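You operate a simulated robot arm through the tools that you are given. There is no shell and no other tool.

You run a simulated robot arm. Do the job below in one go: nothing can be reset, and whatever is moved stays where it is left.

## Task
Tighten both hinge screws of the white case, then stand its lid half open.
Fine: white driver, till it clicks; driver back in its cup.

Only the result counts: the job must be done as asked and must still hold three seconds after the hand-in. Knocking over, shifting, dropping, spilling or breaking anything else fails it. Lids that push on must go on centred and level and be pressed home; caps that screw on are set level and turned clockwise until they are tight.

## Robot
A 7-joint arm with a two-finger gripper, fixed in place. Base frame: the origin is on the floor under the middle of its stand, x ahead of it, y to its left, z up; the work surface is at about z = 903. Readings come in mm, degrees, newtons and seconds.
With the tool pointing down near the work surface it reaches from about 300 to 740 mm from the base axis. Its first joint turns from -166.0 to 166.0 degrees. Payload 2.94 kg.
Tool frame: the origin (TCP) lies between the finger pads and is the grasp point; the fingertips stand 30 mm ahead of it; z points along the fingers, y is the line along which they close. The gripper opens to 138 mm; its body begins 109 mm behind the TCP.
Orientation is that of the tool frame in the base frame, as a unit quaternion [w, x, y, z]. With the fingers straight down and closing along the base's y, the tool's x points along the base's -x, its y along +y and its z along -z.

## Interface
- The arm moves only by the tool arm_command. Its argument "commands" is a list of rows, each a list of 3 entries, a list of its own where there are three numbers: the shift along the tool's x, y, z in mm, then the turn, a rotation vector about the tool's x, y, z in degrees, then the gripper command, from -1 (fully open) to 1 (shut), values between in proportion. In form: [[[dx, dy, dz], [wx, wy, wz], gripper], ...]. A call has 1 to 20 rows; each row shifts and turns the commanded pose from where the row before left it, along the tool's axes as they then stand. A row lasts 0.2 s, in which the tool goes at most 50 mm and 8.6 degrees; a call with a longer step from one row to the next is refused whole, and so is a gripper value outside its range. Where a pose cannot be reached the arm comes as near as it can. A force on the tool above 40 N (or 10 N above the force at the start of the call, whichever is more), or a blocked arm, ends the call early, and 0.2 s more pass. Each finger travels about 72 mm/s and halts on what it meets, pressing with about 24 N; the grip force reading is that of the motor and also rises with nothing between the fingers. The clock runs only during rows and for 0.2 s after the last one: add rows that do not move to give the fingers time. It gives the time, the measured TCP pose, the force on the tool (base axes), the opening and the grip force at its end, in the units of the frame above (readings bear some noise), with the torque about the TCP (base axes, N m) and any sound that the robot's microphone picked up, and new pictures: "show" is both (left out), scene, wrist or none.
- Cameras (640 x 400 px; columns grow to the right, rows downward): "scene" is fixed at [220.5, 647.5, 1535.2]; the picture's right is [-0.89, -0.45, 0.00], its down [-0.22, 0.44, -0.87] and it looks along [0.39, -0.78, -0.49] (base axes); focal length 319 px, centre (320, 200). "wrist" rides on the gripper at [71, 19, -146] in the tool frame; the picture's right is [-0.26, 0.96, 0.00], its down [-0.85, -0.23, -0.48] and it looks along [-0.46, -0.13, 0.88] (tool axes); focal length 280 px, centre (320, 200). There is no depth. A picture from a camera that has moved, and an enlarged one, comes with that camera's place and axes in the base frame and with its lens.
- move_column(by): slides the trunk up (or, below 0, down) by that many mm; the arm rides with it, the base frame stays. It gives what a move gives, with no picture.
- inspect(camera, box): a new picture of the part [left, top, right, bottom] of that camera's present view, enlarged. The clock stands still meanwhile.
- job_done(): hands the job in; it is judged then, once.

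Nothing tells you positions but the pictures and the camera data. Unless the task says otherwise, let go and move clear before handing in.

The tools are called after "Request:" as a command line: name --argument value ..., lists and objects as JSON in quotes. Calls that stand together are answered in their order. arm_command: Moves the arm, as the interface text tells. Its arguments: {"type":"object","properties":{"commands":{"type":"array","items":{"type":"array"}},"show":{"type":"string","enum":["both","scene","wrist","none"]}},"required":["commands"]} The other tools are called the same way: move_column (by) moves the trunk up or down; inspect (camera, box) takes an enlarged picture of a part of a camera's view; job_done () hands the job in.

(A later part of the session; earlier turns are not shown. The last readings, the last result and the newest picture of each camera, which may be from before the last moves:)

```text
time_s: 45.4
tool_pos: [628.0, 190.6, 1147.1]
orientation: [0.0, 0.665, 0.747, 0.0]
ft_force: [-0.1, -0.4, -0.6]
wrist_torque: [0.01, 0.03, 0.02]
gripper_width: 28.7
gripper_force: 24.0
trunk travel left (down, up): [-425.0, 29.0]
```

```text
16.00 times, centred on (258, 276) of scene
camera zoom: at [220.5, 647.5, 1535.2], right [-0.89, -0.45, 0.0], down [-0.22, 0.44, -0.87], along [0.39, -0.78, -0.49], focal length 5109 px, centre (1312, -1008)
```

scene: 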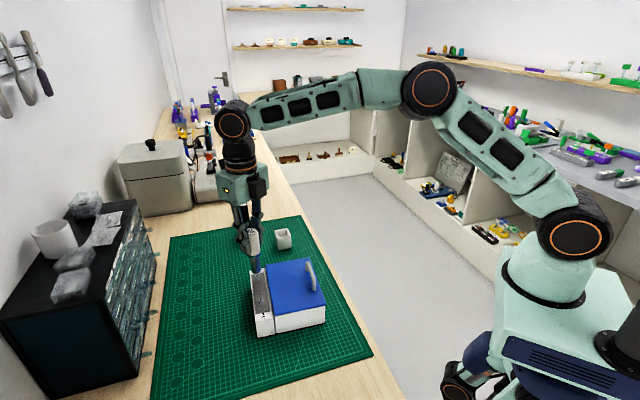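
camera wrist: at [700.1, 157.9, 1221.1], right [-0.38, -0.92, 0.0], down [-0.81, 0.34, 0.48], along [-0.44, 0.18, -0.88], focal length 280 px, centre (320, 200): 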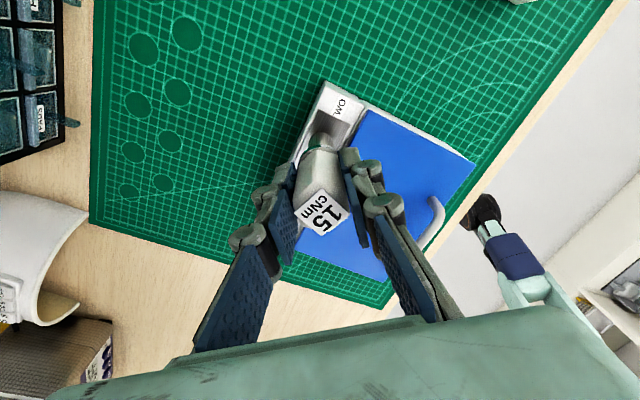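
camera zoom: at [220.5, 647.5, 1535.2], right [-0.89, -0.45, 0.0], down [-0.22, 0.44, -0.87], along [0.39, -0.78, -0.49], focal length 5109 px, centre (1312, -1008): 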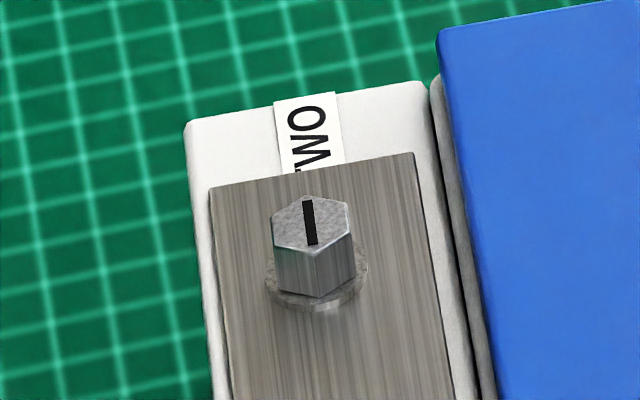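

The slot shows the screw turned about 160°, matching exactly the part of the turn when I was pressing down, so it needs steady downward pressure while turning. I wind the wrist back counter-clockwise by 170° in the air, then re-seat.

Request:
arm_command --commands '[[[0, 0, 0], [0, 0, -8.5], 1], [[0, 0, 0], [0, 0, -8.5], 1], [[0, 0, 0], [0, 0, -8.5], 1], [[0, 0, 0], [0, 0, -8.5], 1], [[0, 0, 0], [0, 0, -8.5], 1], [[0, 0, 0], [0, 0, -8.5], 1], [[0, 0, 0], [0, 0, -8.5], 1], [[0, 0, 0], [0, 0, -8.5], 1], [[0, 0, 0], [0, 0, -8.5], 1], [[0, 0, 0], [0, 0, -8.5], 1], [[0, 0, 0], [0, 0, -8.5], 1], [[0, 0, 0], [0, 0, -8.5], 1], [[0, 0, 0], [0, 0, -8.5], 1], [[0, 0, 0], [0, 0, -8.5], 1], [[0, 0, 0], [0, 0, -8.5], 1], [[0, 0, 0], [0, 0, -8.5], 1], [[0, 0, 0], [0, 0, -8.5], 1], [[0, 0, 0], [0, 0, -8.5], 1], [[0, 0, 0], [0, 0, -8.5], 1], [[0, 0, 0], [0, 0, -8.5], 1]]' --show "none"

Request:
arm_command --commands '[[[0, 0, 0], [0, 0, -8.5], 1], [[0, 0, 0], [0, 0, -8.5], 1], [[0, 0, 0], [0, 0, -8.5], 1], [[0, 0, 0], [0, 0, -8.5], 1], [[0, 0, 0], [0, 0, -8.5], 1], [[0, 0, 0], [0, 0, -8.5], 1], [[0, 0, 0], [0, 0, 0], 1], [[0, 0, 0], [0, 0, 0], 1]]' --show "none"

Request:
inspect --camera "wrist" --box '[295, 95, 345, 145]'

Request:
inspect --camera "scene" --box '[245, 250, 270, 285]'

```text
time_s: 49.6
tool_pos: [627.1, 190.4, 1147.3]
orientation: [0.0, -0.687, 0.727, 0.0]
ft_force: [0.9, 0.5, -1.2]
wrist_torque: [0.0, 0.0, 0.0]
gripper_width: 28.6
gripper_force: 23.7
trunk travel left (down, up): [-425.0, 29.0]
```

```text
time_s: 51.4
tool_pos: [627.2, 191.6, 1147.5]
orientation: [0.0, 0.933, -0.36, -0.001]
ft_force: [0.6, 1.4, -1.1]
wrist_torque: [0.0, 0.03, -0.01]
gripper_width: 28.7
gripper_force: 23.9
trunk travel left (down, up): [-425.0, 29.0]
```

```text
8.00 times, centred on (320, 120) of wrist
camera zoom: at [666.8, 128.4, 1292.3], right [-0.84, -0.54, 0.0], down [-0.47, 0.74, 0.48], along [-0.26, 0.4, -0.88], focal length 2243 px, centre (320, 840)
```

zoom: 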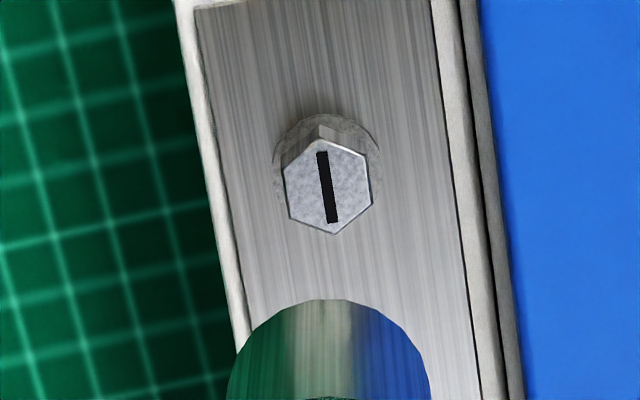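

```text
11.43 times, centred on (258, 268) of scene
camera zoom: at [220.5, 647.5, 1535.2], right [-0.89, -0.45, 0.0], down [-0.22, 0.44, -0.87], along [0.39, -0.78, -0.49], focal length 3649 px, centre (1034, -571)
```

zoom: 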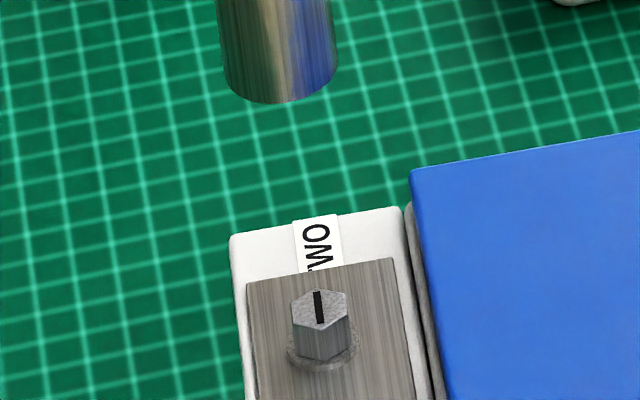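

The screw turned with the driver; I line up again (5° turn to match the flats, 7 mm shift) and descend to about 12 mm above the head.

Request:
arm_command --commands '[[[0, 0, 0], [0, 0, 5.3], 1], [[6.5, 1.6, 0], [0, 0, 0], 1], [[0, 0, 15], [0, 0, 0], 1], [[0, 0, 15], [0, 0, 0], 1], [[0, 0, 15], [0, 0, 0], 1], [[0, 0, 14], [0, 0, 0], 1], [[0, 0, 0], [0, 0, 0], 1], [[0, 0, 0], [0, 0, 0], 1], [[0, 0, 0], [0, 0, 0], 1]]' --show "none"

Request:
inspect --camera "wrist" --box '[308, 120, 334, 140]'

Request:
inspect --camera "scene" --box '[250, 268, 266, 283]'

```text
time_s: 53.4
tool_pos: [630.2, 184.7, 1086.9]
orientation: [0.0, 0.915, -0.404, 0.001]
ft_force: [0.7, -0.6, -1.4]
wrist_torque: [0.04, 0.0, -0.01]
gripper_width: 28.9
gripper_force: 23.9
trunk travel left (down, up): [-425.0, 29.0]
```

```text
16.00 times, centred on (321, 130) of wrist
camera zoom: at [664.8, 119.2, 1232.7], right [-0.89, -0.46, 0.0], down [-0.4, 0.78, 0.48], along [-0.22, 0.42, -0.88], focal length 4486 px, centre (304, 1320)
```

zoom: 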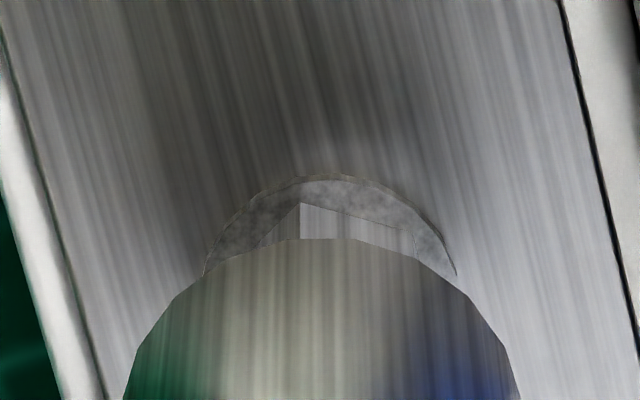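

```text
16.00 times, centred on (258, 276) of scene
camera zoom: at [220.5, 647.5, 1535.2], right [-0.89, -0.45, 0.0], down [-0.22, 0.44, -0.87], along [0.39, -0.78, -0.49], focal length 5109 px, centre (1312, -1008)
```

zoom: 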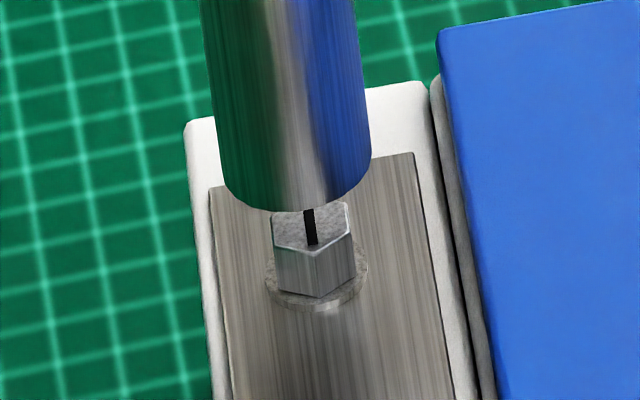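

A last sideways correction of about 1.2 mm is needed; I apply it and descend to just above the head, then check.

Request:
arm_command --commands '[[[0.1, 1.15, 0], [0, 0, 0], 1], [[0, 0, 5], [0, 0, 0], 1], [[0, 0, 5], [0, 0, 0], 1], [[0, 0, 0], [0, 0, 0], 1], [[0, 0, 0], [0, 0, 0], 1]]' --show "none"

Request:
inspect --camera "wrist" --box '[308, 120, 334, 140]'

Request:
inspect --camera "scene" --box '[250, 268, 266, 283]'

```text
time_s: 54.6
tool_pos: [629.5, 184.3, 1078.8]
orientation: [-0.001, 0.915, -0.403, 0.0]
ft_force: [-1.2, -0.6, -1.1]
wrist_torque: [-0.03, 0.02, -0.02]
gripper_width: 28.6
gripper_force: 23.8
trunk travel left (down, up): [-425.0, 29.0]
```

```text
16.00 times, centred on (321, 130) of wrist
camera zoom: at [663.7, 118.7, 1223.4], right [-0.89, -0.46, 0.0], down [-0.4, 0.78, 0.48], along [-0.22, 0.42, -0.88], focal length 4486 px, centre (304, 1320)
```

zoom: 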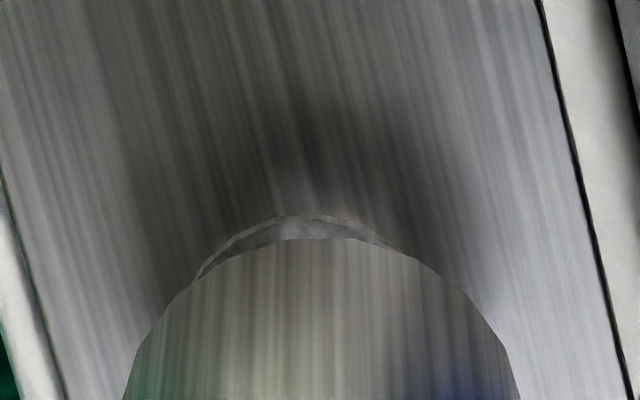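

```text
16.00 times, centred on (258, 276) of scene
camera zoom: at [220.5, 647.5, 1535.2], right [-0.89, -0.45, 0.0], down [-0.22, 0.44, -0.87], along [0.39, -0.78, -0.49], focal length 5109 px, centre (1312, -1008)
```

zoom: 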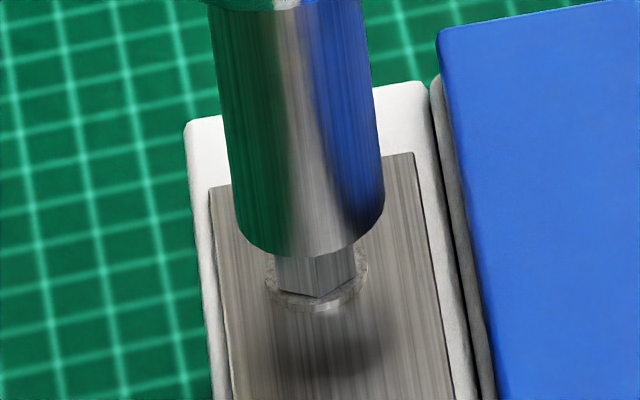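

Both views show the socket concentric with the head to within half a millimetre. I lower it over the head.

Request:
arm_command --commands '[[[0.35, -0.1, 1], [0, 0, 0], 1], [[0, 0, 2], [0, 0, 0], 1], [[0, 0, 2], [0, 0, 0], 1], [[0, 0, 2], [0, 0, 0], 1], [[0, 0, 2], [0, 0, 0], 1], [[0, 0, 0], [0, 0, 0], 1]]' --show "none"

Request:
arm_command --commands '[[[0, 0, 0.7], [0, 0, 0], 1], [[0, 0, 0.7], [0, 0, 0], 1], [[0, 0, 0], [0, 0, 0], 1]]' --show "none"

Request:
inspect --camera "scene" --box '[250, 268, 266, 283]'

Request:
inspect --camera "wrist" --box '[260, 100, 380, 250]'

```text
time_s: 56.0
tool_pos: [631.0, 183.2, 1069.0]
orientation: [0.0, 0.915, -0.404, -0.001]
ft_force: [-0.9, 0.6, -0.6]
wrist_torque: [-0.01, -0.01, -0.02]
gripper_width: 28.7
gripper_force: 23.9
trunk travel left (down, up): [-425.0, 29.0]
```

```text
time_s: 56.8
tool_pos: [631.3, 185.2, 1067.9]
orientation: [0.0, 0.915, -0.404, 0.0]
ft_force: [0.3, 0.6, -1.0]
wrist_torque: [0.01, -0.01, 0.0]
gripper_width: 28.7
gripper_force: 24.2
trunk travel left (down, up): [-425.0, 29.0]
```

```text
16.00 times, centred on (258, 276) of scene
camera zoom: at [220.5, 647.5, 1535.2], right [-0.89, -0.45, 0.0], down [-0.22, 0.44, -0.87], along [0.39, -0.78, -0.49], focal length 5109 px, centre (1312, -1008)
```

zoom: 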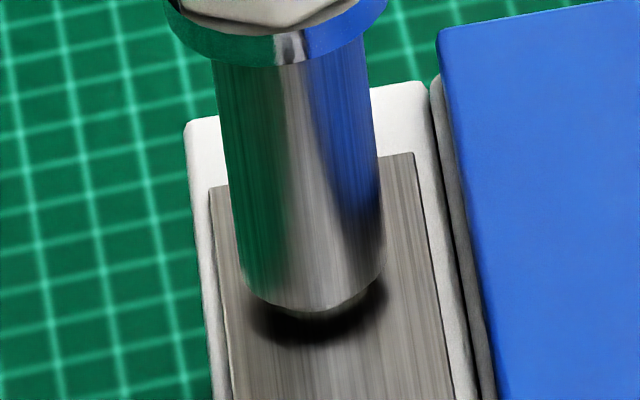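

```text
2.67 times, centred on (320, 175) of wrist
camera zoom: at [664.3, 118.6, 1212.5], right [-0.89, -0.46, 0.0], down [-0.4, 0.78, 0.48], along [-0.22, 0.42, -0.88], focal length 748 px, centre (320, 267)
```

zoom: 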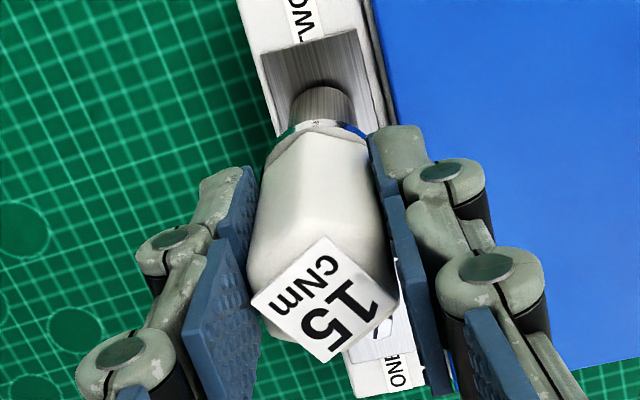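

Request:
arm_command --commands '[[[-0.1, 0.4, 0.7], [0, 0, 0], 1], [[0, 0, 0.7], [0, 0, 0], 1], [[0, 0, 0.6], [0, 0, 0], 1], [[0, 0, 0], [0, 0, 0], 1]]' --show "none"

Request:
arm_command --commands '[[[0, 0, 0.5], [0, 0, 0], 1], [[0, 0, 0.5], [0, 0, 0], 1], [[0, 0, 0], [0, 0, 0], 1]]' --show "none"

Request:
inspect --camera "scene" --box '[250, 268, 266, 283]'

```text
time_s: 57.8
tool_pos: [629.9, 183.4, 1066.8]
orientation: [0.0, 0.915, -0.404, 0.0]
ft_force: [0.1, 0.2, -0.5]
wrist_torque: [-0.01, 0.02, 0.0]
gripper_width: 29.0
gripper_force: 24.0
trunk travel left (down, up): [-425.0, 29.0]
```

```text
time_s: 58.6
tool_pos: [629.1, 183.0, 1064.9]
orientation: [-0.002, 0.915, -0.404, 0.0]
ft_force: [0.3, 0.5, 4.8]
wrist_torque: [-0.01, -0.08, 0.01]
gripper_width: 28.8
gripper_force: 23.9
trunk travel left (down, up): [-425.0, 29.0]
```

```text
16.00 times, centred on (258, 276) of scene
camera zoom: at [220.5, 647.5, 1535.2], right [-0.89, -0.45, 0.0], down [-0.22, 0.44, -0.87], along [0.39, -0.78, -0.49], focal length 5109 px, centre (1312, -1008)
```

zoom: 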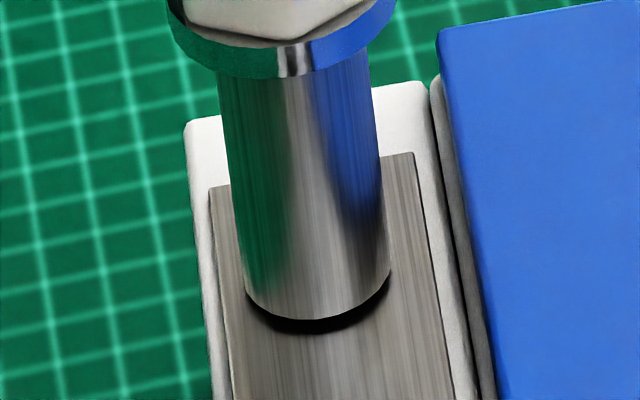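

Seated with 4.8 N contact. I press slightly more and turn clockwise in short bursts, listening for the click.

Request:
arm_command --commands '[[[0, 0, 0.5], [0, 0, 0], 1], [[-0.04, 0.47, 0], [0, 0, 8], 1], [[-0.04, 0.47, 0], [0, 0, 8], 1], [[-0.04, 0.47, 0], [0, 0, 8], 1]]' --show "none"

Request:
arm_command --commands '[[[-0.04, 0.47, 0], [0, 0, 8], 1], [[-0.04, 0.47, 0], [0, 0, 8], 1], [[-0.04, 0.47, 0], [0, 0, 8], 1]]' --show "none"

Request:
inspect --camera "scene" --box '[250, 268, 266, 283]'

```text
time_s: 59.6
tool_pos: [628.9, 182.7, 1065.6]
orientation: [-0.001, 0.81, -0.586, 0.001]
ft_force: [-0.8, 0.7, 7.5]
wrist_torque: [0.08, 0.07, 0.0]
gripper_width: 28.5
gripper_force: 24.0
trunk travel left (down, up): [-425.0, 29.0]
```

```text
time_s: 60.4
tool_pos: [625.9, 181.1, 1064.8]
orientation: [0.001, -0.671, 0.742, -0.001]
ft_force: [0.3, -0.4, 9.6]
wrist_torque: [0.05, -0.08, 0.03]
gripper_width: 28.8
gripper_force: 24.5
trunk travel left (down, up): [-425.0, 29.0]
```

```text
16.00 times, centred on (258, 276) of scene
camera zoom: at [220.5, 647.5, 1535.2], right [-0.89, -0.45, 0.0], down [-0.22, 0.44, -0.87], along [0.39, -0.78, -0.49], focal length 5109 px, centre (1312, -1008)
```

zoom: 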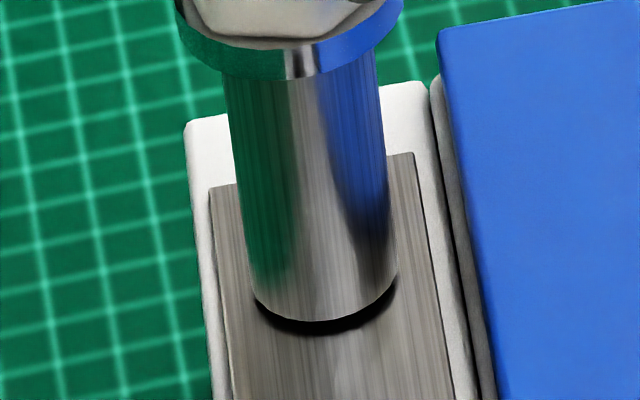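

The driver has drifted about 1.3 mm off axis; I let it settle and check before correcting.

Request:
arm_command --commands '[[[0, 0, 0], [0, 0, 0], 1], [[0, 0, 0], [0, 0, 0], 1]]' --show "none"

Request:
inspect --camera "scene" --box '[250, 268, 266, 283]'

Request:
inspect --camera "wrist" --box '[260, 100, 380, 250]'

```text
time_s: 61.0
tool_pos: [625.9, 182.2, 1065.6]
orientation: [0.001, -0.67, 0.742, -0.001]
ft_force: [1.2, 1.0, 9.3]
wrist_torque: [0.03, -0.11, 0.0]
gripper_width: 28.9
gripper_force: 23.9
trunk travel left (down, up): [-425.0, 29.0]
```

```text
16.00 times, centred on (258, 276) of scene
camera zoom: at [220.5, 647.5, 1535.2], right [-0.89, -0.45, 0.0], down [-0.22, 0.44, -0.87], along [0.39, -0.78, -0.49], focal length 5109 px, centre (1312, -1008)
```

zoom: 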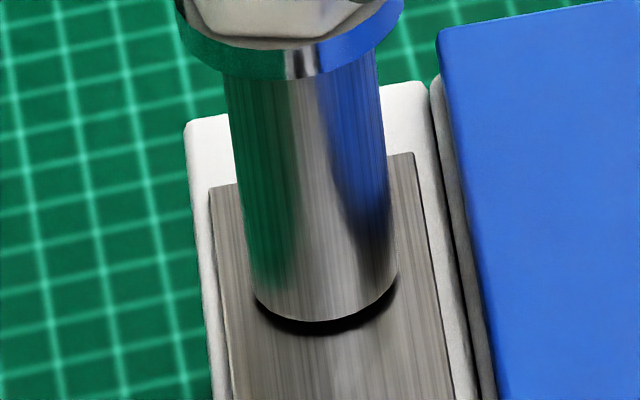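

```text
2.67 times, centred on (320, 175) of wrist
camera zoom: at [600.3, 113.7, 1209.7], right [-0.93, 0.36, 0.0], down [0.31, 0.82, 0.48], along [0.17, 0.45, -0.88], focal length 748 px, centre (320, 267)
```

zoom: 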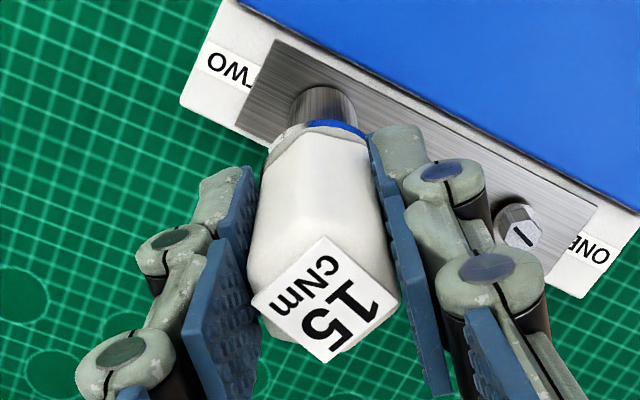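

Request:
arm_command --commands '[[[-0.6, -1.0, 0], [0, 0, 0], 1], [[0, 0, 0], [0, 0, 0], 1]]' --show "none"

Request:
arm_command --commands '[[[-0.04, 0.47, 0], [0, 0, 8], 1], [[-0.04, 0.47, 0], [0, 0, 8], 1], [[-0.04, 0.47, 0], [0, 0, 8], 1], [[0, 0, 0], [0, 0, 0], 1]]' --show "none"

Request:
inspect --camera "scene" --box '[250, 268, 266, 283]'

Request:
inspect --camera "wrist" --box '[260, 100, 380, 250]'

```text
time_s: 61.6
tool_pos: [625.6, 183.0, 1064.7]
orientation: [0.001, -0.672, 0.74, 0.0]
ft_force: [-2.6, -1.6, 6.0]
wrist_torque: [-0.12, 0.21, 0.03]
gripper_width: 28.5
gripper_force: 23.9
trunk travel left (down, up): [-425.0, 29.0]
```

```text
time_s: 62.6
tool_pos: [625.6, 183.6, 1064.9]
orientation: [0.0, -0.501, 0.865, 0.0]
ft_force: [0.9, -0.6, 4.4]
wrist_torque: [0.02, 0.03, -0.01]
gripper_width: 28.6
gripper_force: 23.5
trunk travel left (down, up): [-425.0, 29.0]
```

```text
16.00 times, centred on (258, 276) of scene
camera zoom: at [220.5, 647.5, 1535.2], right [-0.89, -0.45, 0.0], down [-0.22, 0.44, -0.87], along [0.39, -0.78, -0.49], focal length 5109 px, centre (1312, -1008)
```

zoom: 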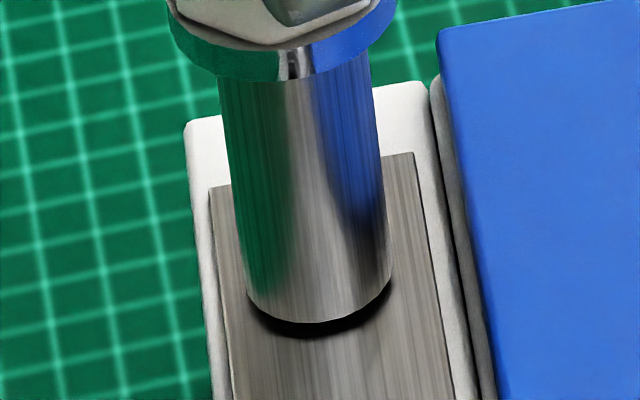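

```text
2.67 times, centred on (320, 175) of wrist
camera zoom: at [574.2, 131.6, 1209.8], right [-0.71, 0.71, 0.0], down [0.62, 0.62, 0.48], along [0.34, 0.34, -0.88], focal length 748 px, centre (320, 267)
```

zoom: 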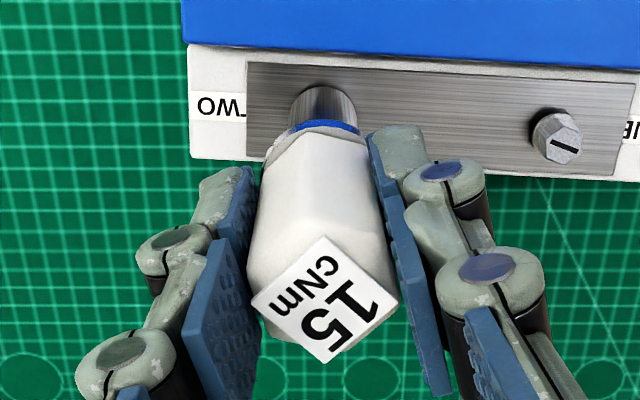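

Request:
arm_command --commands '[[[-0.04, 0.47, 0.4], [0, 0, 8], 1], [[-0.04, 0.47, 0.1], [0, 0, 8], 1], [[-0.04, 0.47, 0.1], [0, 0, 8], 1], [[-0.04, 0.47, 0], [0, 0, 8], 1], [[0, 0, 0], [0, 0, 0], 1]]' --show "none"

Request:
inspect --camera "scene" --box '[250, 268, 266, 283]'

Request:
inspect --camera "wrist" --box '[260, 100, 380, 250]'

```text
time_s: 63.8
tool_pos: [624.1, 184.1, 1065.1]
orientation: [0.0, -0.245, 0.969, 0.001]
ft_force: [-0.1, 0.1, 7.9]
wrist_torque: [0.02, -0.09, 0.11]
gripper_width: 28.7
gripper_force: 24.0
trunk travel left (down, up): [-425.0, 29.0]
```

```text
16.00 times, centred on (258, 276) of scene
camera zoom: at [220.5, 647.5, 1535.2], right [-0.89, -0.45, 0.0], down [-0.22, 0.44, -0.87], along [0.39, -0.78, -0.49], focal length 5109 px, centre (1312, -1008)
```

zoom: 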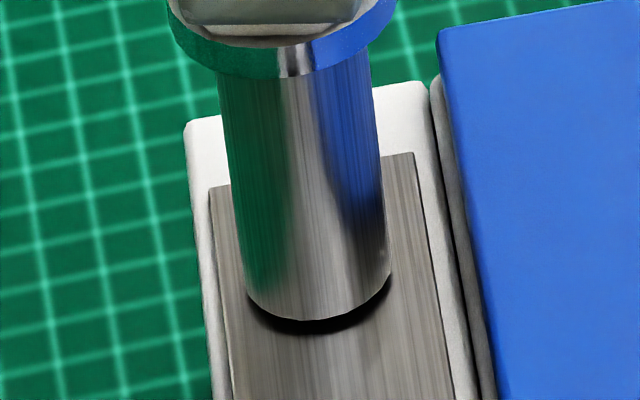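

```text
2.67 times, centred on (320, 175) of wrist
camera zoom: at [553.3, 167.7, 1209.5], right [-0.23, 0.97, 0.0], down [0.86, 0.2, 0.48], along [0.47, 0.11, -0.88], focal length 748 px, centre (320, 267)
```

zoom: 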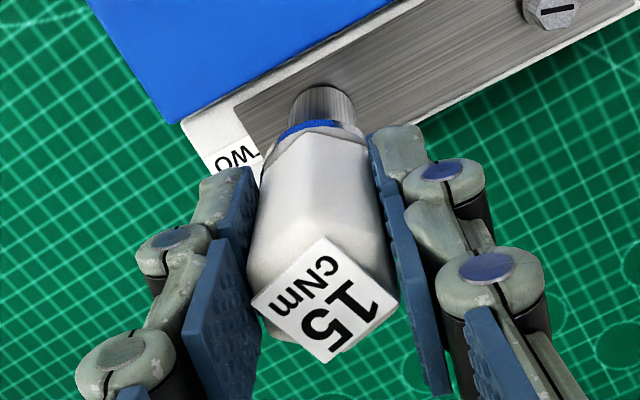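

Torque has now come up to 0.11 Nm with the driver centred. I continue in small steps.

Request:
arm_command --commands '[[[-0.04, 0.47, 0], [0, 0, 8], 1], [[-0.04, 0.47, 0], [0, 0, 8], 1]]' --show "none"

Request:
arm_command --commands '[[[-0.04, 0.47, 0], [0, 0, 8], 1], [[-0.04, 0.47, 0], [0, 0, 8], 1]]' --show "none"

Request:
inspect --camera "scene" --box '[250, 268, 266, 283]'

```text
time_s: 64.4
tool_pos: [625.1, 185.9, 1065.0]
orientation: [0.001, -0.106, 0.994, 0.0]
ft_force: [-1.0, -0.7, 9.4]
wrist_torque: [-0.02, -0.03, 0.07]
gripper_width: 28.6
gripper_force: 24.1
trunk travel left (down, up): [-425.0, 29.0]
```

```text
time_s: 65.0
tool_pos: [624.4, 185.7, 1064.7]
orientation: [0.0, 0.033, 0.999, -0.001]
ft_force: [0.8, -0.2, 6.1]
wrist_torque: [0.01, -0.09, 0.02]
gripper_width: 28.7
gripper_force: 24.4
trunk travel left (down, up): [-425.0, 29.0]
```

```text
16.00 times, centred on (258, 276) of scene
camera zoom: at [220.5, 647.5, 1535.2], right [-0.89, -0.45, 0.0], down [-0.22, 0.44, -0.87], along [0.39, -0.78, -0.49], focal length 5109 px, centre (1312, -1008)
```

zoom: 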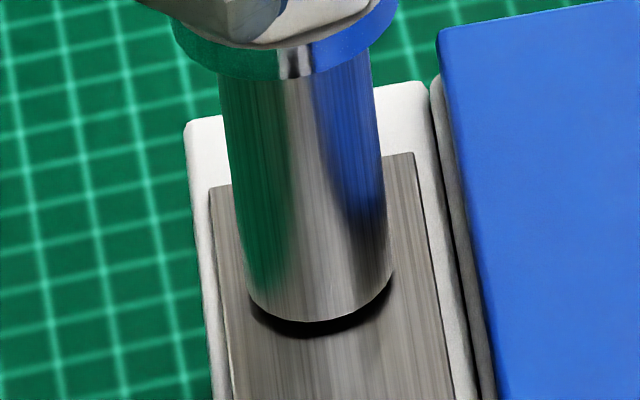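

I'm unsure the socket is transmitting the turn, so I lift off briefly and read the slot angle again.

Request:
arm_command --commands '[[[0, 0, -4], [0, 0, 0], 1], [[0, 0, -8], [0, 0, 0], 1], [[0, 0, -13], [0, 0, 0], 1], [[0, 0, -20], [0, 0, 0], 1], [[0, 0, -20], [0, 0, 0], 1], [[0, 0, -15], [0, 0, 0], 1], [[0, 0, 0], [0, 0, 0], 1], [[0, 0, 0], [0, 0, 0], 1]]' --show "none"

Request:
inspect --camera "wrist" --box '[295, 95, 345, 145]'

Request:
inspect --camera "scene" --box '[250, 268, 266, 283]'

```text
time_s: 66.8
tool_pos: [625.3, 186.1, 1144.5]
orientation: [0.0, 0.033, 0.999, -0.001]
ft_force: [0.4, 0.5, -1.5]
wrist_torque: [-0.01, 0.02, 0.03]
gripper_width: 28.7
gripper_force: 24.0
trunk travel left (down, up): [-425.0, 29.0]
```

```text
8.00 times, centred on (320, 120) of wrist
camera zoom: at [555.8, 210.8, 1288.2], right [0.32, 0.95, 0.0], down [0.83, -0.28, 0.48], along [0.45, -0.15, -0.88], focal length 2243 px, centre (320, 840)
```

zoom: 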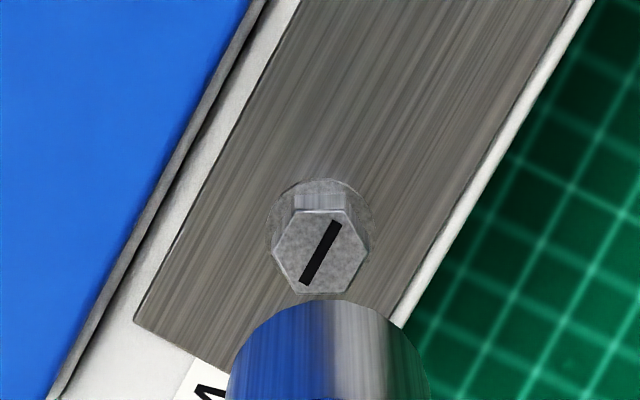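

```text
16.00 times, centred on (258, 276) of scene
camera zoom: at [220.5, 647.5, 1535.2], right [-0.89, -0.45, 0.0], down [-0.22, 0.44, -0.87], along [0.39, -0.78, -0.49], focal length 5109 px, centre (1312, -1008)
```

zoom: 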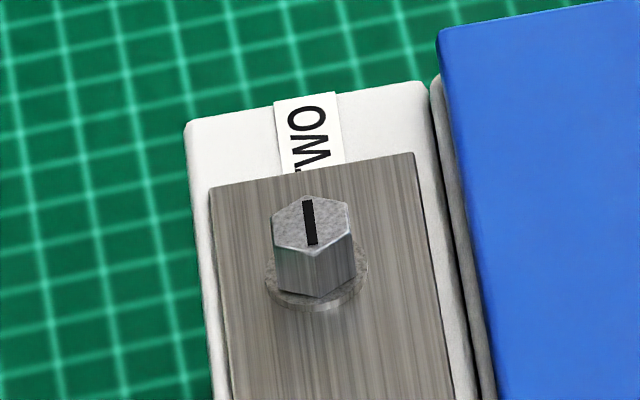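

The screw did not turn at all that time: with only about 9 N down-force the socket just slips, so more axial pressure is needed (about 20 N) to transmit the torque. I wind back, realign to the flats, and re-seat.

Request:
arm_command --commands '[[[0, 0, 0], [0, 0, -8.5], 1], [[0, 0, 0], [0, 0, -8.5], 1], [[0, 0, 0], [0, 0, -8.5], 1], [[0, 0, 0], [0, 0, -8.5], 1], [[0, 0, 0], [0, 0, -8.5], 1], [[0, 0, 0], [0, 0, -8.5], 1], [[0, 0, 0], [0, 0, -8.5], 1], [[0, 0, 0], [0, 0, -8.5], 1], [[0, 0, 0], [0, 0, -8.5], 1], [[3.3, -2.8, 0], [0, 0, 0], 1], [[0, 0, 15], [0, 0, 0], 1], [[0, 0, 15], [0, 0, 0], 1], [[0, 0, 15], [0, 0, 0], 1], [[0, 0, 10], [0, 0, 0], 1], [[0, 0, 0], [0, 0, 0], 1], [[0, 0, 0], [0, 0, 0], 1], [[0, 0, 0], [0, 0, 0], 1]]' --show "none"

Request:
inspect --camera "scene" --box '[250, 268, 266, 283]'

Request:
inspect --camera "wrist" --box '[308, 120, 334, 140]'

```text
time_s: 70.4
tool_pos: [625.5, 182.9, 1088.9]
orientation: [0.001, -0.594, 0.804, -0.001]
ft_force: [-0.2, 0.9, -1.2]
wrist_torque: [0.02, 0.0, 0.0]
gripper_width: 28.6
gripper_force: 24.0
trunk travel left (down, up): [-425.0, 29.0]
```

```text
16.00 times, centred on (258, 276) of scene
camera zoom: at [220.5, 647.5, 1535.2], right [-0.89, -0.45, 0.0], down [-0.22, 0.44, -0.87], along [0.39, -0.78, -0.49], focal length 5109 px, centre (1312, -1008)
```

zoom: 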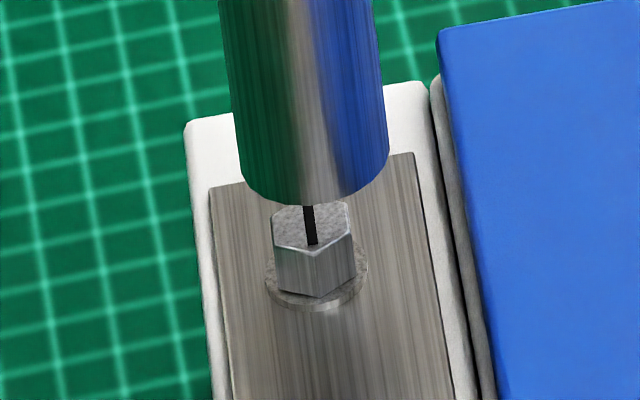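

```text
16.00 times, centred on (321, 130) of wrist
camera zoom: at [586.0, 120.4, 1233.9], right [-0.84, 0.53, 0.0], down [0.47, 0.74, 0.48], along [0.25, 0.4, -0.88], focal length 4486 px, centre (304, 1320)
```

zoom: 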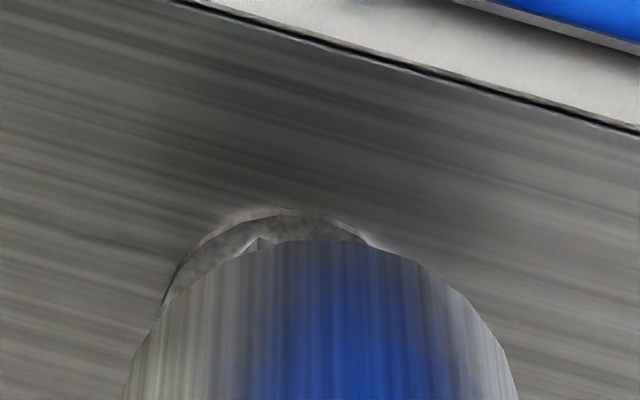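

Request:
arm_command --commands '[[[-0.85, -1.8, 0], [0, 0, 0], 1], [[0, 0, 5], [0, 0, 0], 1], [[0, 0, 4], [0, 0, 0], 1], [[0, 0, 0], [0, 0, 0], 1], [[0, 0, 0], [0, 0, 0], 1]]' --show "none"

Request:
inspect --camera "scene" --box '[250, 268, 266, 283]'

Request:
inspect --camera "wrist" --box '[308, 120, 334, 140]'

```text
time_s: 71.6
tool_pos: [629.3, 182.7, 1080.2]
orientation: [0.001, -0.594, 0.804, 0.0]
ft_force: [0.5, 0.5, -0.4]
wrist_torque: [0.0, -0.02, 0.02]
gripper_width: 28.8
gripper_force: 23.8
trunk travel left (down, up): [-425.0, 29.0]
```

```text
16.00 times, centred on (258, 276) of scene
camera zoom: at [220.5, 647.5, 1535.2], right [-0.89, -0.45, 0.0], down [-0.22, 0.44, -0.87], along [0.39, -0.78, -0.49], focal length 5109 px, centre (1312, -1008)
```

zoom: 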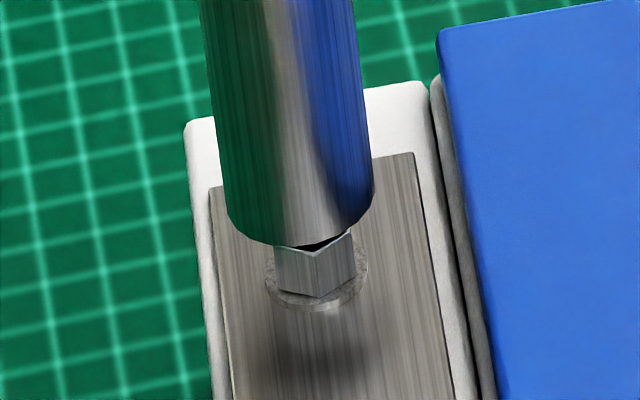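

```text
16.00 times, centred on (321, 130) of wrist
camera zoom: at [589.4, 121.0, 1224.6], right [-0.84, 0.53, 0.0], down [0.47, 0.74, 0.48], along [0.25, 0.4, -0.88], focal length 4486 px, centre (304, 1320)
```

zoom: 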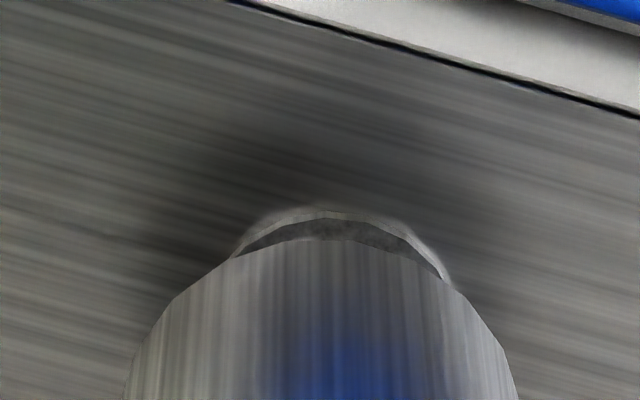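

Request:
arm_command --commands '[[[0.25, 1.45, 0], [0, 0, 0], 1], [[0, 0, 0], [0, 0, 0], 1], [[0, 0, 0], [0, 0, 0], 1], [[0, 0, 0], [0, 0, 0], 1]]' --show "none"

Request:
inspect --camera "scene" --box '[250, 268, 266, 283]'

Request:
inspect --camera "wrist" --box '[308, 120, 334, 140]'

```text
time_s: 72.6
tool_pos: [625.8, 183.3, 1080.4]
orientation: [0.0, -0.593, 0.805, 0.0]
ft_force: [-0.3, 0.4, -1.1]
wrist_torque: [0.01, 0.03, 0.0]
gripper_width: 28.7
gripper_force: 23.7
trunk travel left (down, up): [-425.0, 29.0]
```

```text
16.00 times, centred on (258, 276) of scene
camera zoom: at [220.5, 647.5, 1535.2], right [-0.89, -0.45, 0.0], down [-0.22, 0.44, -0.87], along [0.39, -0.78, -0.49], focal length 5109 px, centre (1312, -1008)
```

zoom: 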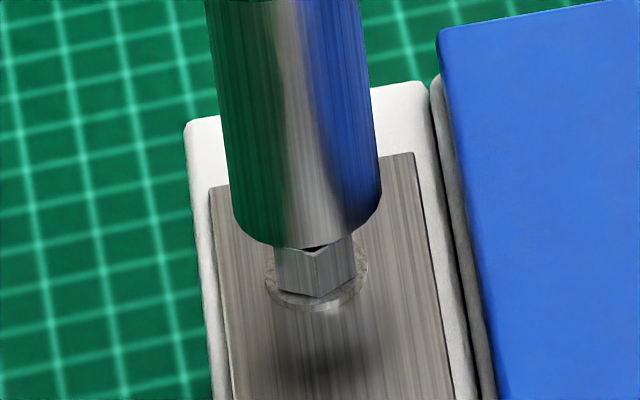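

```text
16.00 times, centred on (321, 130) of wrist
camera zoom: at [587.9, 121.1, 1224.9], right [-0.84, 0.53, 0.0], down [0.47, 0.74, 0.48], along [0.25, 0.4, -0.88], focal length 4486 px, centre (304, 1320)
```

zoom: 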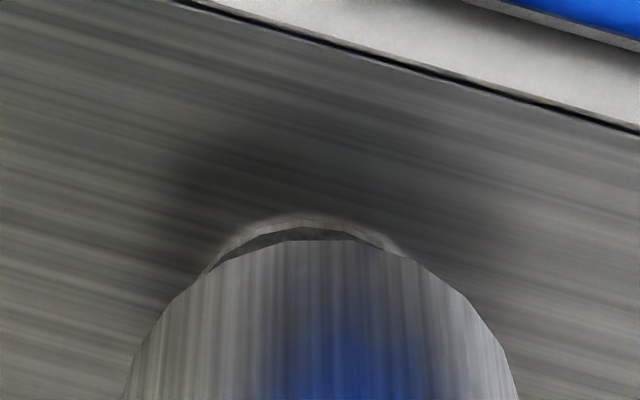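

Aligned to within 0.4 mm. I lower over the head and then press until about 20 N.

Request:
arm_command --commands '[[[0, 0, 2], [0, 0, 0], 1], [[0, 0, 2], [0, 0, 0], 1], [[0, 0, 2], [0, 0, 0], 1], [[0, 0, 2], [0, 0, 0], 1], [[0, 0, 2], [0, 0, 0], 1], [[0, 0, 2], [0, 0, 0], 1], [[0, 0, 0], [0, 0, 0], 1]]' --show "none"

Request:
arm_command --commands '[[[0, 0, 1], [0, 0, 0], 1], [[0, 0, 1], [0, 0, 0], 1], [[0, 0, 1], [0, 0, 0], 1], [[0, 0, 0.5], [0, 0, 0], 1], [[0, 0, 0], [0, 0, 0], 1]]' --show "none"

Request:
inspect --camera "scene" --box '[250, 268, 266, 283]'

Request:
inspect --camera "wrist" --box '[260, 100, 380, 250]'

```text
time_s: 74.2
tool_pos: [627.0, 183.3, 1067.6]
orientation: [0.0, -0.594, 0.804, 0.0]
ft_force: [0.0, 0.2, 0.1]
wrist_torque: [-0.01, 0.0, -0.03]
gripper_width: 28.7
gripper_force: 24.3
trunk travel left (down, up): [-425.0, 29.0]
```

```text
time_s: 75.4
tool_pos: [627.1, 183.8, 1065.1]
orientation: [0.0, -0.593, 0.805, -0.001]
ft_force: [-0.3, 1.2, 1.7]
wrist_torque: [0.13, -0.05, 0.02]
gripper_width: 28.8
gripper_force: 24.1
trunk travel left (down, up): [-425.0, 29.0]
```

```text
16.00 times, centred on (258, 276) of scene
camera zoom: at [220.5, 647.5, 1535.2], right [-0.89, -0.45, 0.0], down [-0.22, 0.44, -0.87], along [0.39, -0.78, -0.49], focal length 5109 px, centre (1312, -1008)
```

zoom: 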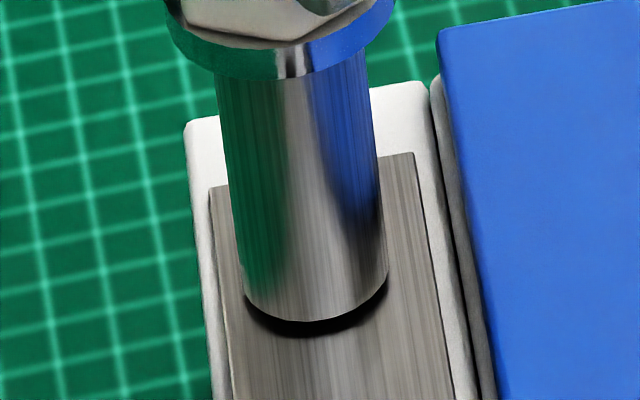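

```text
2.67 times, centred on (320, 175) of wrist
camera zoom: at [587.8, 121.0, 1209.7], right [-0.84, 0.53, 0.0], down [0.47, 0.74, 0.48], along [0.26, 0.4, -0.88], focal length 748 px, centre (320, 267)
```

zoom: 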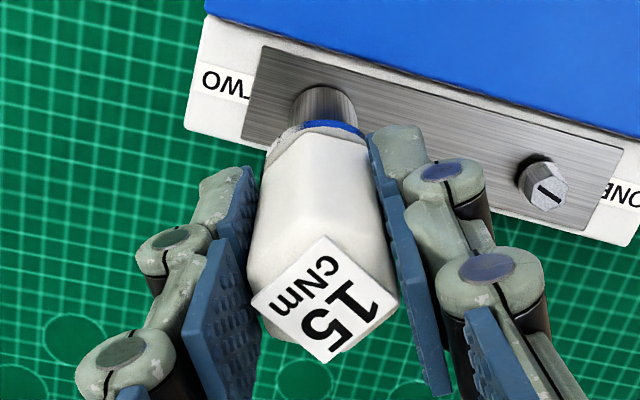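

Contact starting. I press 2 mm further to build up axial force.

Request:
arm_command --commands '[[[0, 0, 0.7], [0, 0, 0], 1], [[0, 0, 0.7], [0, 0, 0], 1], [[0, 0, 0.6], [0, 0, 0], 1], [[0, 0, 0], [0, 0, 0], 1]]' --show "none"

Request:
inspect --camera "scene" --box '[250, 268, 266, 283]'

Request:
inspect --camera "wrist" --box '[260, 100, 380, 250]'

```text
time_s: 76.4
tool_pos: [626.3, 182.5, 1065.2]
orientation: [0.004, -0.593, 0.805, -0.001]
ft_force: [3.5, 1.0, 17.8]
wrist_torque: [0.25, -0.36, 0.0]
gripper_width: 28.5
gripper_force: 24.5
trunk travel left (down, up): [-425.0, 29.0]
```

```text
16.00 times, centred on (258, 276) of scene
camera zoom: at [220.5, 647.5, 1535.2], right [-0.89, -0.45, 0.0], down [-0.22, 0.44, -0.87], along [0.39, -0.78, -0.49], focal length 5109 px, centre (1312, -1008)
```

zoom: 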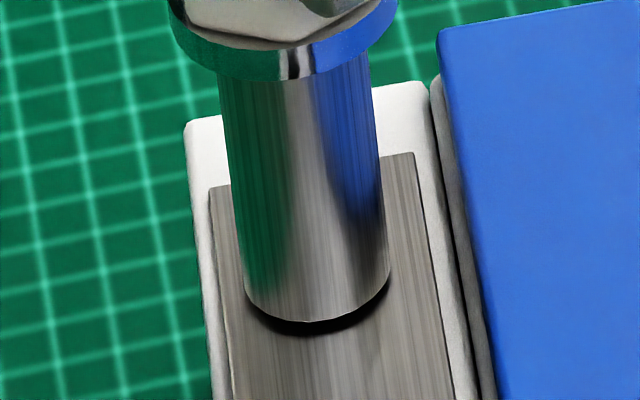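

```text
2.67 times, centred on (320, 175) of wrist
camera zoom: at [586.5, 120.5, 1209.2], right [-0.84, 0.54, 0.0], down [0.47, 0.74, 0.48], along [0.26, 0.4, -0.88], focal length 748 px, centre (320, 267)
```

zoom: 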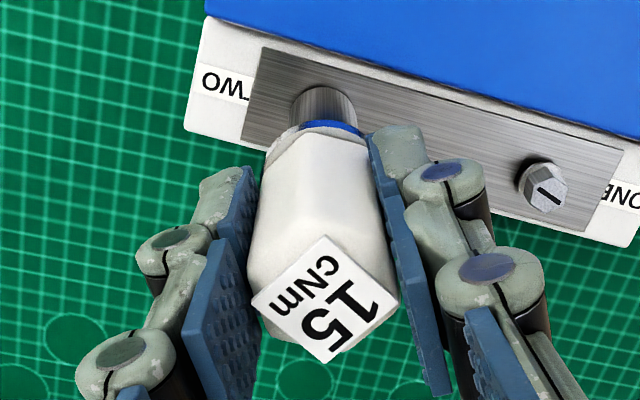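

17.8 N axial now. I turn clockwise in small steps.

Request:
arm_command --commands '[[[-0.03, 0.35, 0.05], [0, 0, 6], 1], [[-0.03, 0.35, 0.05], [0, 0, 6], 1]]' --show "none"

Request:
arm_command --commands '[[[-0.03, 0.35, 0.05], [0, 0, 6], 1], [[-0.03, 0.35, 0.05], [0, 0, 6], 1]]' --show "none"

Request:
inspect --camera "scene" --box '[250, 268, 266, 283]'

```text
time_s: 77.0
tool_pos: [624.2, 181.6, 1065.5]
orientation: [0.001, -0.506, 0.863, 0.0]
ft_force: [0.7, 2.4, 25.1]
wrist_torque: [0.25, -0.16, 0.07]
gripper_width: 28.7
gripper_force: 24.0
trunk travel left (down, up): [-425.0, 29.0]
```

```text
time_s: 77.6
tool_pos: [623.4, 181.8, 1064.3]
orientation: [0.002, -0.412, 0.911, 0.0]
ft_force: [1.0, 1.6, 26.5]
wrist_torque: [0.24, -0.18, 0.0]
gripper_width: 28.7
gripper_force: 24.0
trunk travel left (down, up): [-425.0, 29.0]
```

```text
16.00 times, centred on (258, 276) of scene
camera zoom: at [220.5, 647.5, 1535.2], right [-0.89, -0.45, 0.0], down [-0.22, 0.44, -0.87], along [0.39, -0.78, -0.49], focal length 5109 px, centre (1312, -1008)
```

zoom: 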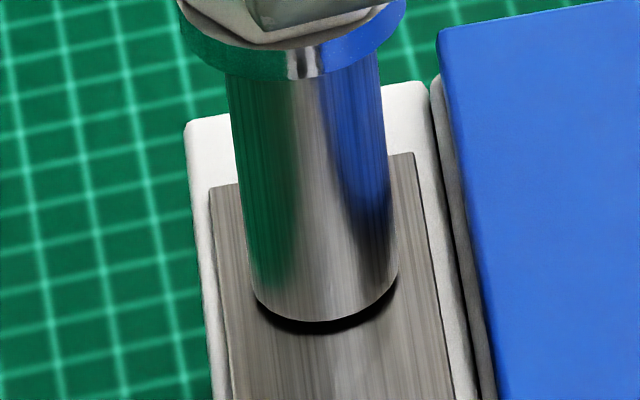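

Pressing this hard pushes the arm sideways, so the socket slid about 1.4 mm off centre. I ease the force to about 10 N and look again before turning more.

Request:
arm_command --commands '[[[0, 0, -1], [0, 0, 0], 1], [[0, 0, -0.8], [0, 0, 0], 1], [[0, 0, 0], [0, 0, 0], 1]]' --show "none"

Request:
inspect --camera "scene" --box '[250, 268, 266, 283]'

Request:
inspect --camera "wrist" --box '[300, 110, 340, 150]'

```text
time_s: 78.4
tool_pos: [623.7, 181.8, 1064.3]
orientation: [0.001, -0.413, 0.911, -0.001]
ft_force: [0.5, 0.1, 23.9]
wrist_torque: [0.03, -0.03, -0.01]
gripper_width: 28.6
gripper_force: 23.7
trunk travel left (down, up): [-425.0, 29.0]
```

```text
16.00 times, centred on (258, 276) of scene
camera zoom: at [220.5, 647.5, 1535.2], right [-0.89, -0.45, 0.0], down [-0.22, 0.44, -0.87], along [0.39, -0.78, -0.49], focal length 5109 px, centre (1312, -1008)
```

zoom: 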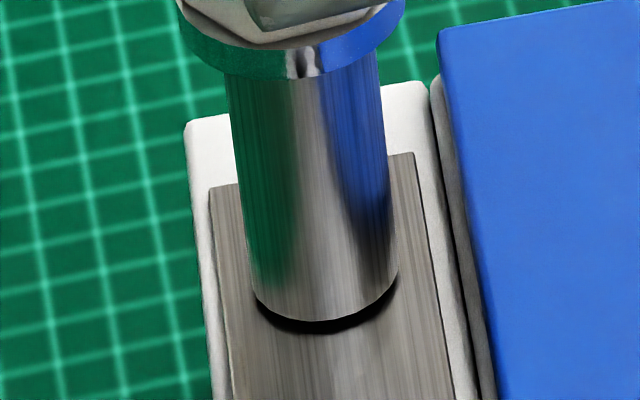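

```text
10.00 times, centred on (320, 130) of wrist
camera zoom: at [563.0, 142.2, 1209.0], right [-0.55, 0.83, 0.0], down [0.73, 0.49, 0.48], along [0.4, 0.26, -0.88], focal length 2804 px, centre (320, 900)
```

zoom: 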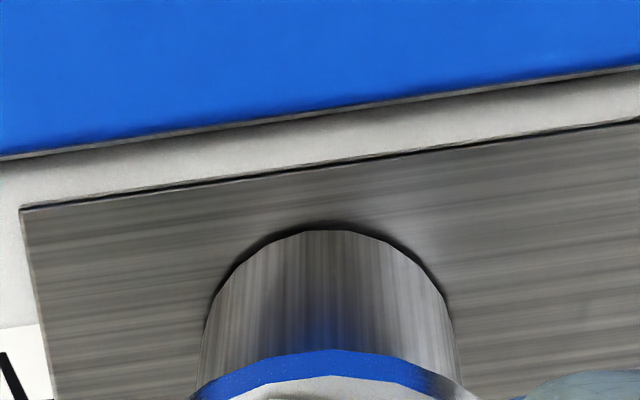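

Request:
arm_command --commands '[[[0, 0, -0.8], [0, 0, 0], 1], [[0, 0, 0], [0, 0, 0], 1]]' --show "none"

Request:
arm_command --commands '[[[0, 0, -0.5], [0, 0, 0], 1], [[0, 0, 0], [0, 0, 0], 1]]' --show "none"

Request:
inspect --camera "scene" --box '[250, 268, 266, 283]'

```text
time_s: 79.0
tool_pos: [624.5, 182.8, 1064.2]
orientation: [0.0, -0.413, 0.911, -0.001]
ft_force: [1.2, -0.5, 17.1]
wrist_torque: [-0.09, -0.11, 0.0]
gripper_width: 28.8
gripper_force: 24.1
trunk travel left (down, up): [-425.0, 29.0]
```

```text
time_s: 79.6
tool_pos: [624.4, 182.3, 1064.1]
orientation: [0.0, -0.413, 0.911, 0.0]
ft_force: [0.2, -1.3, 12.1]
wrist_torque: [-0.13, -0.09, 0.0]
gripper_width: 28.8
gripper_force: 24.3
trunk travel left (down, up): [-425.0, 29.0]
```

```text
16.00 times, centred on (258, 276) of scene
camera zoom: at [220.5, 647.5, 1535.2], right [-0.89, -0.45, 0.0], down [-0.22, 0.44, -0.87], along [0.39, -0.78, -0.49], focal length 5109 px, centre (1312, -1008)
```

zoom: 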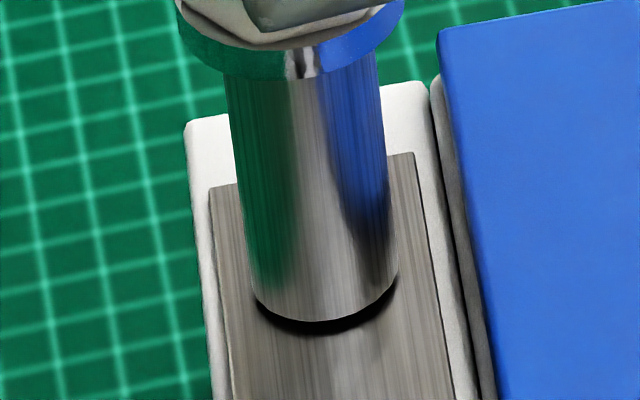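

Request:
arm_command --commands '[[[0, 0, -0.8], [0, 0, 0], 1], [[-1.45, -0.6, 0], [0, 0, 0], 1], [[0, 0, 0], [0, 0, 0], 1], [[0, 0, 0], [0, 0, 0], 1]]' --show "none"

Request:
inspect --camera "scene" --box '[250, 268, 266, 283]'

Request:
inspect --camera "wrist" --box '[300, 110, 340, 150]'

```text
time_s: 80.6
tool_pos: [627.4, 184.1, 1064.8]
orientation: [0.0, -0.414, 0.91, 0.0]
ft_force: [-0.2, 0.5, -0.6]
wrist_torque: [0.01, 0.02, 0.03]
gripper_width: 28.8
gripper_force: 24.1
trunk travel left (down, up): [-425.0, 29.0]
```

```text
16.00 times, centred on (258, 276) of scene
camera zoom: at [220.5, 647.5, 1535.2], right [-0.89, -0.45, 0.0], down [-0.22, 0.44, -0.87], along [0.39, -0.78, -0.49], focal length 5109 px, centre (1312, -1008)
```

zoom: 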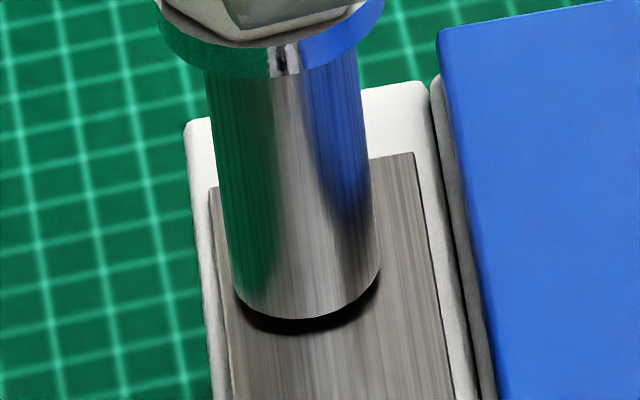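

```text
10.00 times, centred on (320, 130) of wrist
camera zoom: at [566.4, 143.5, 1209.4], right [-0.55, 0.83, 0.0], down [0.73, 0.49, 0.48], along [0.4, 0.26, -0.88], focal length 2804 px, centre (320, 900)
```

zoom: 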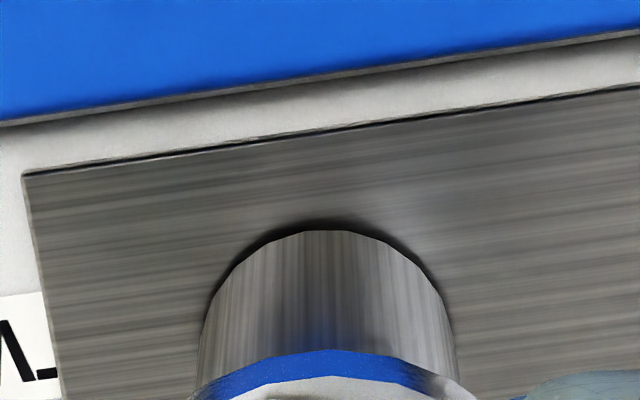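

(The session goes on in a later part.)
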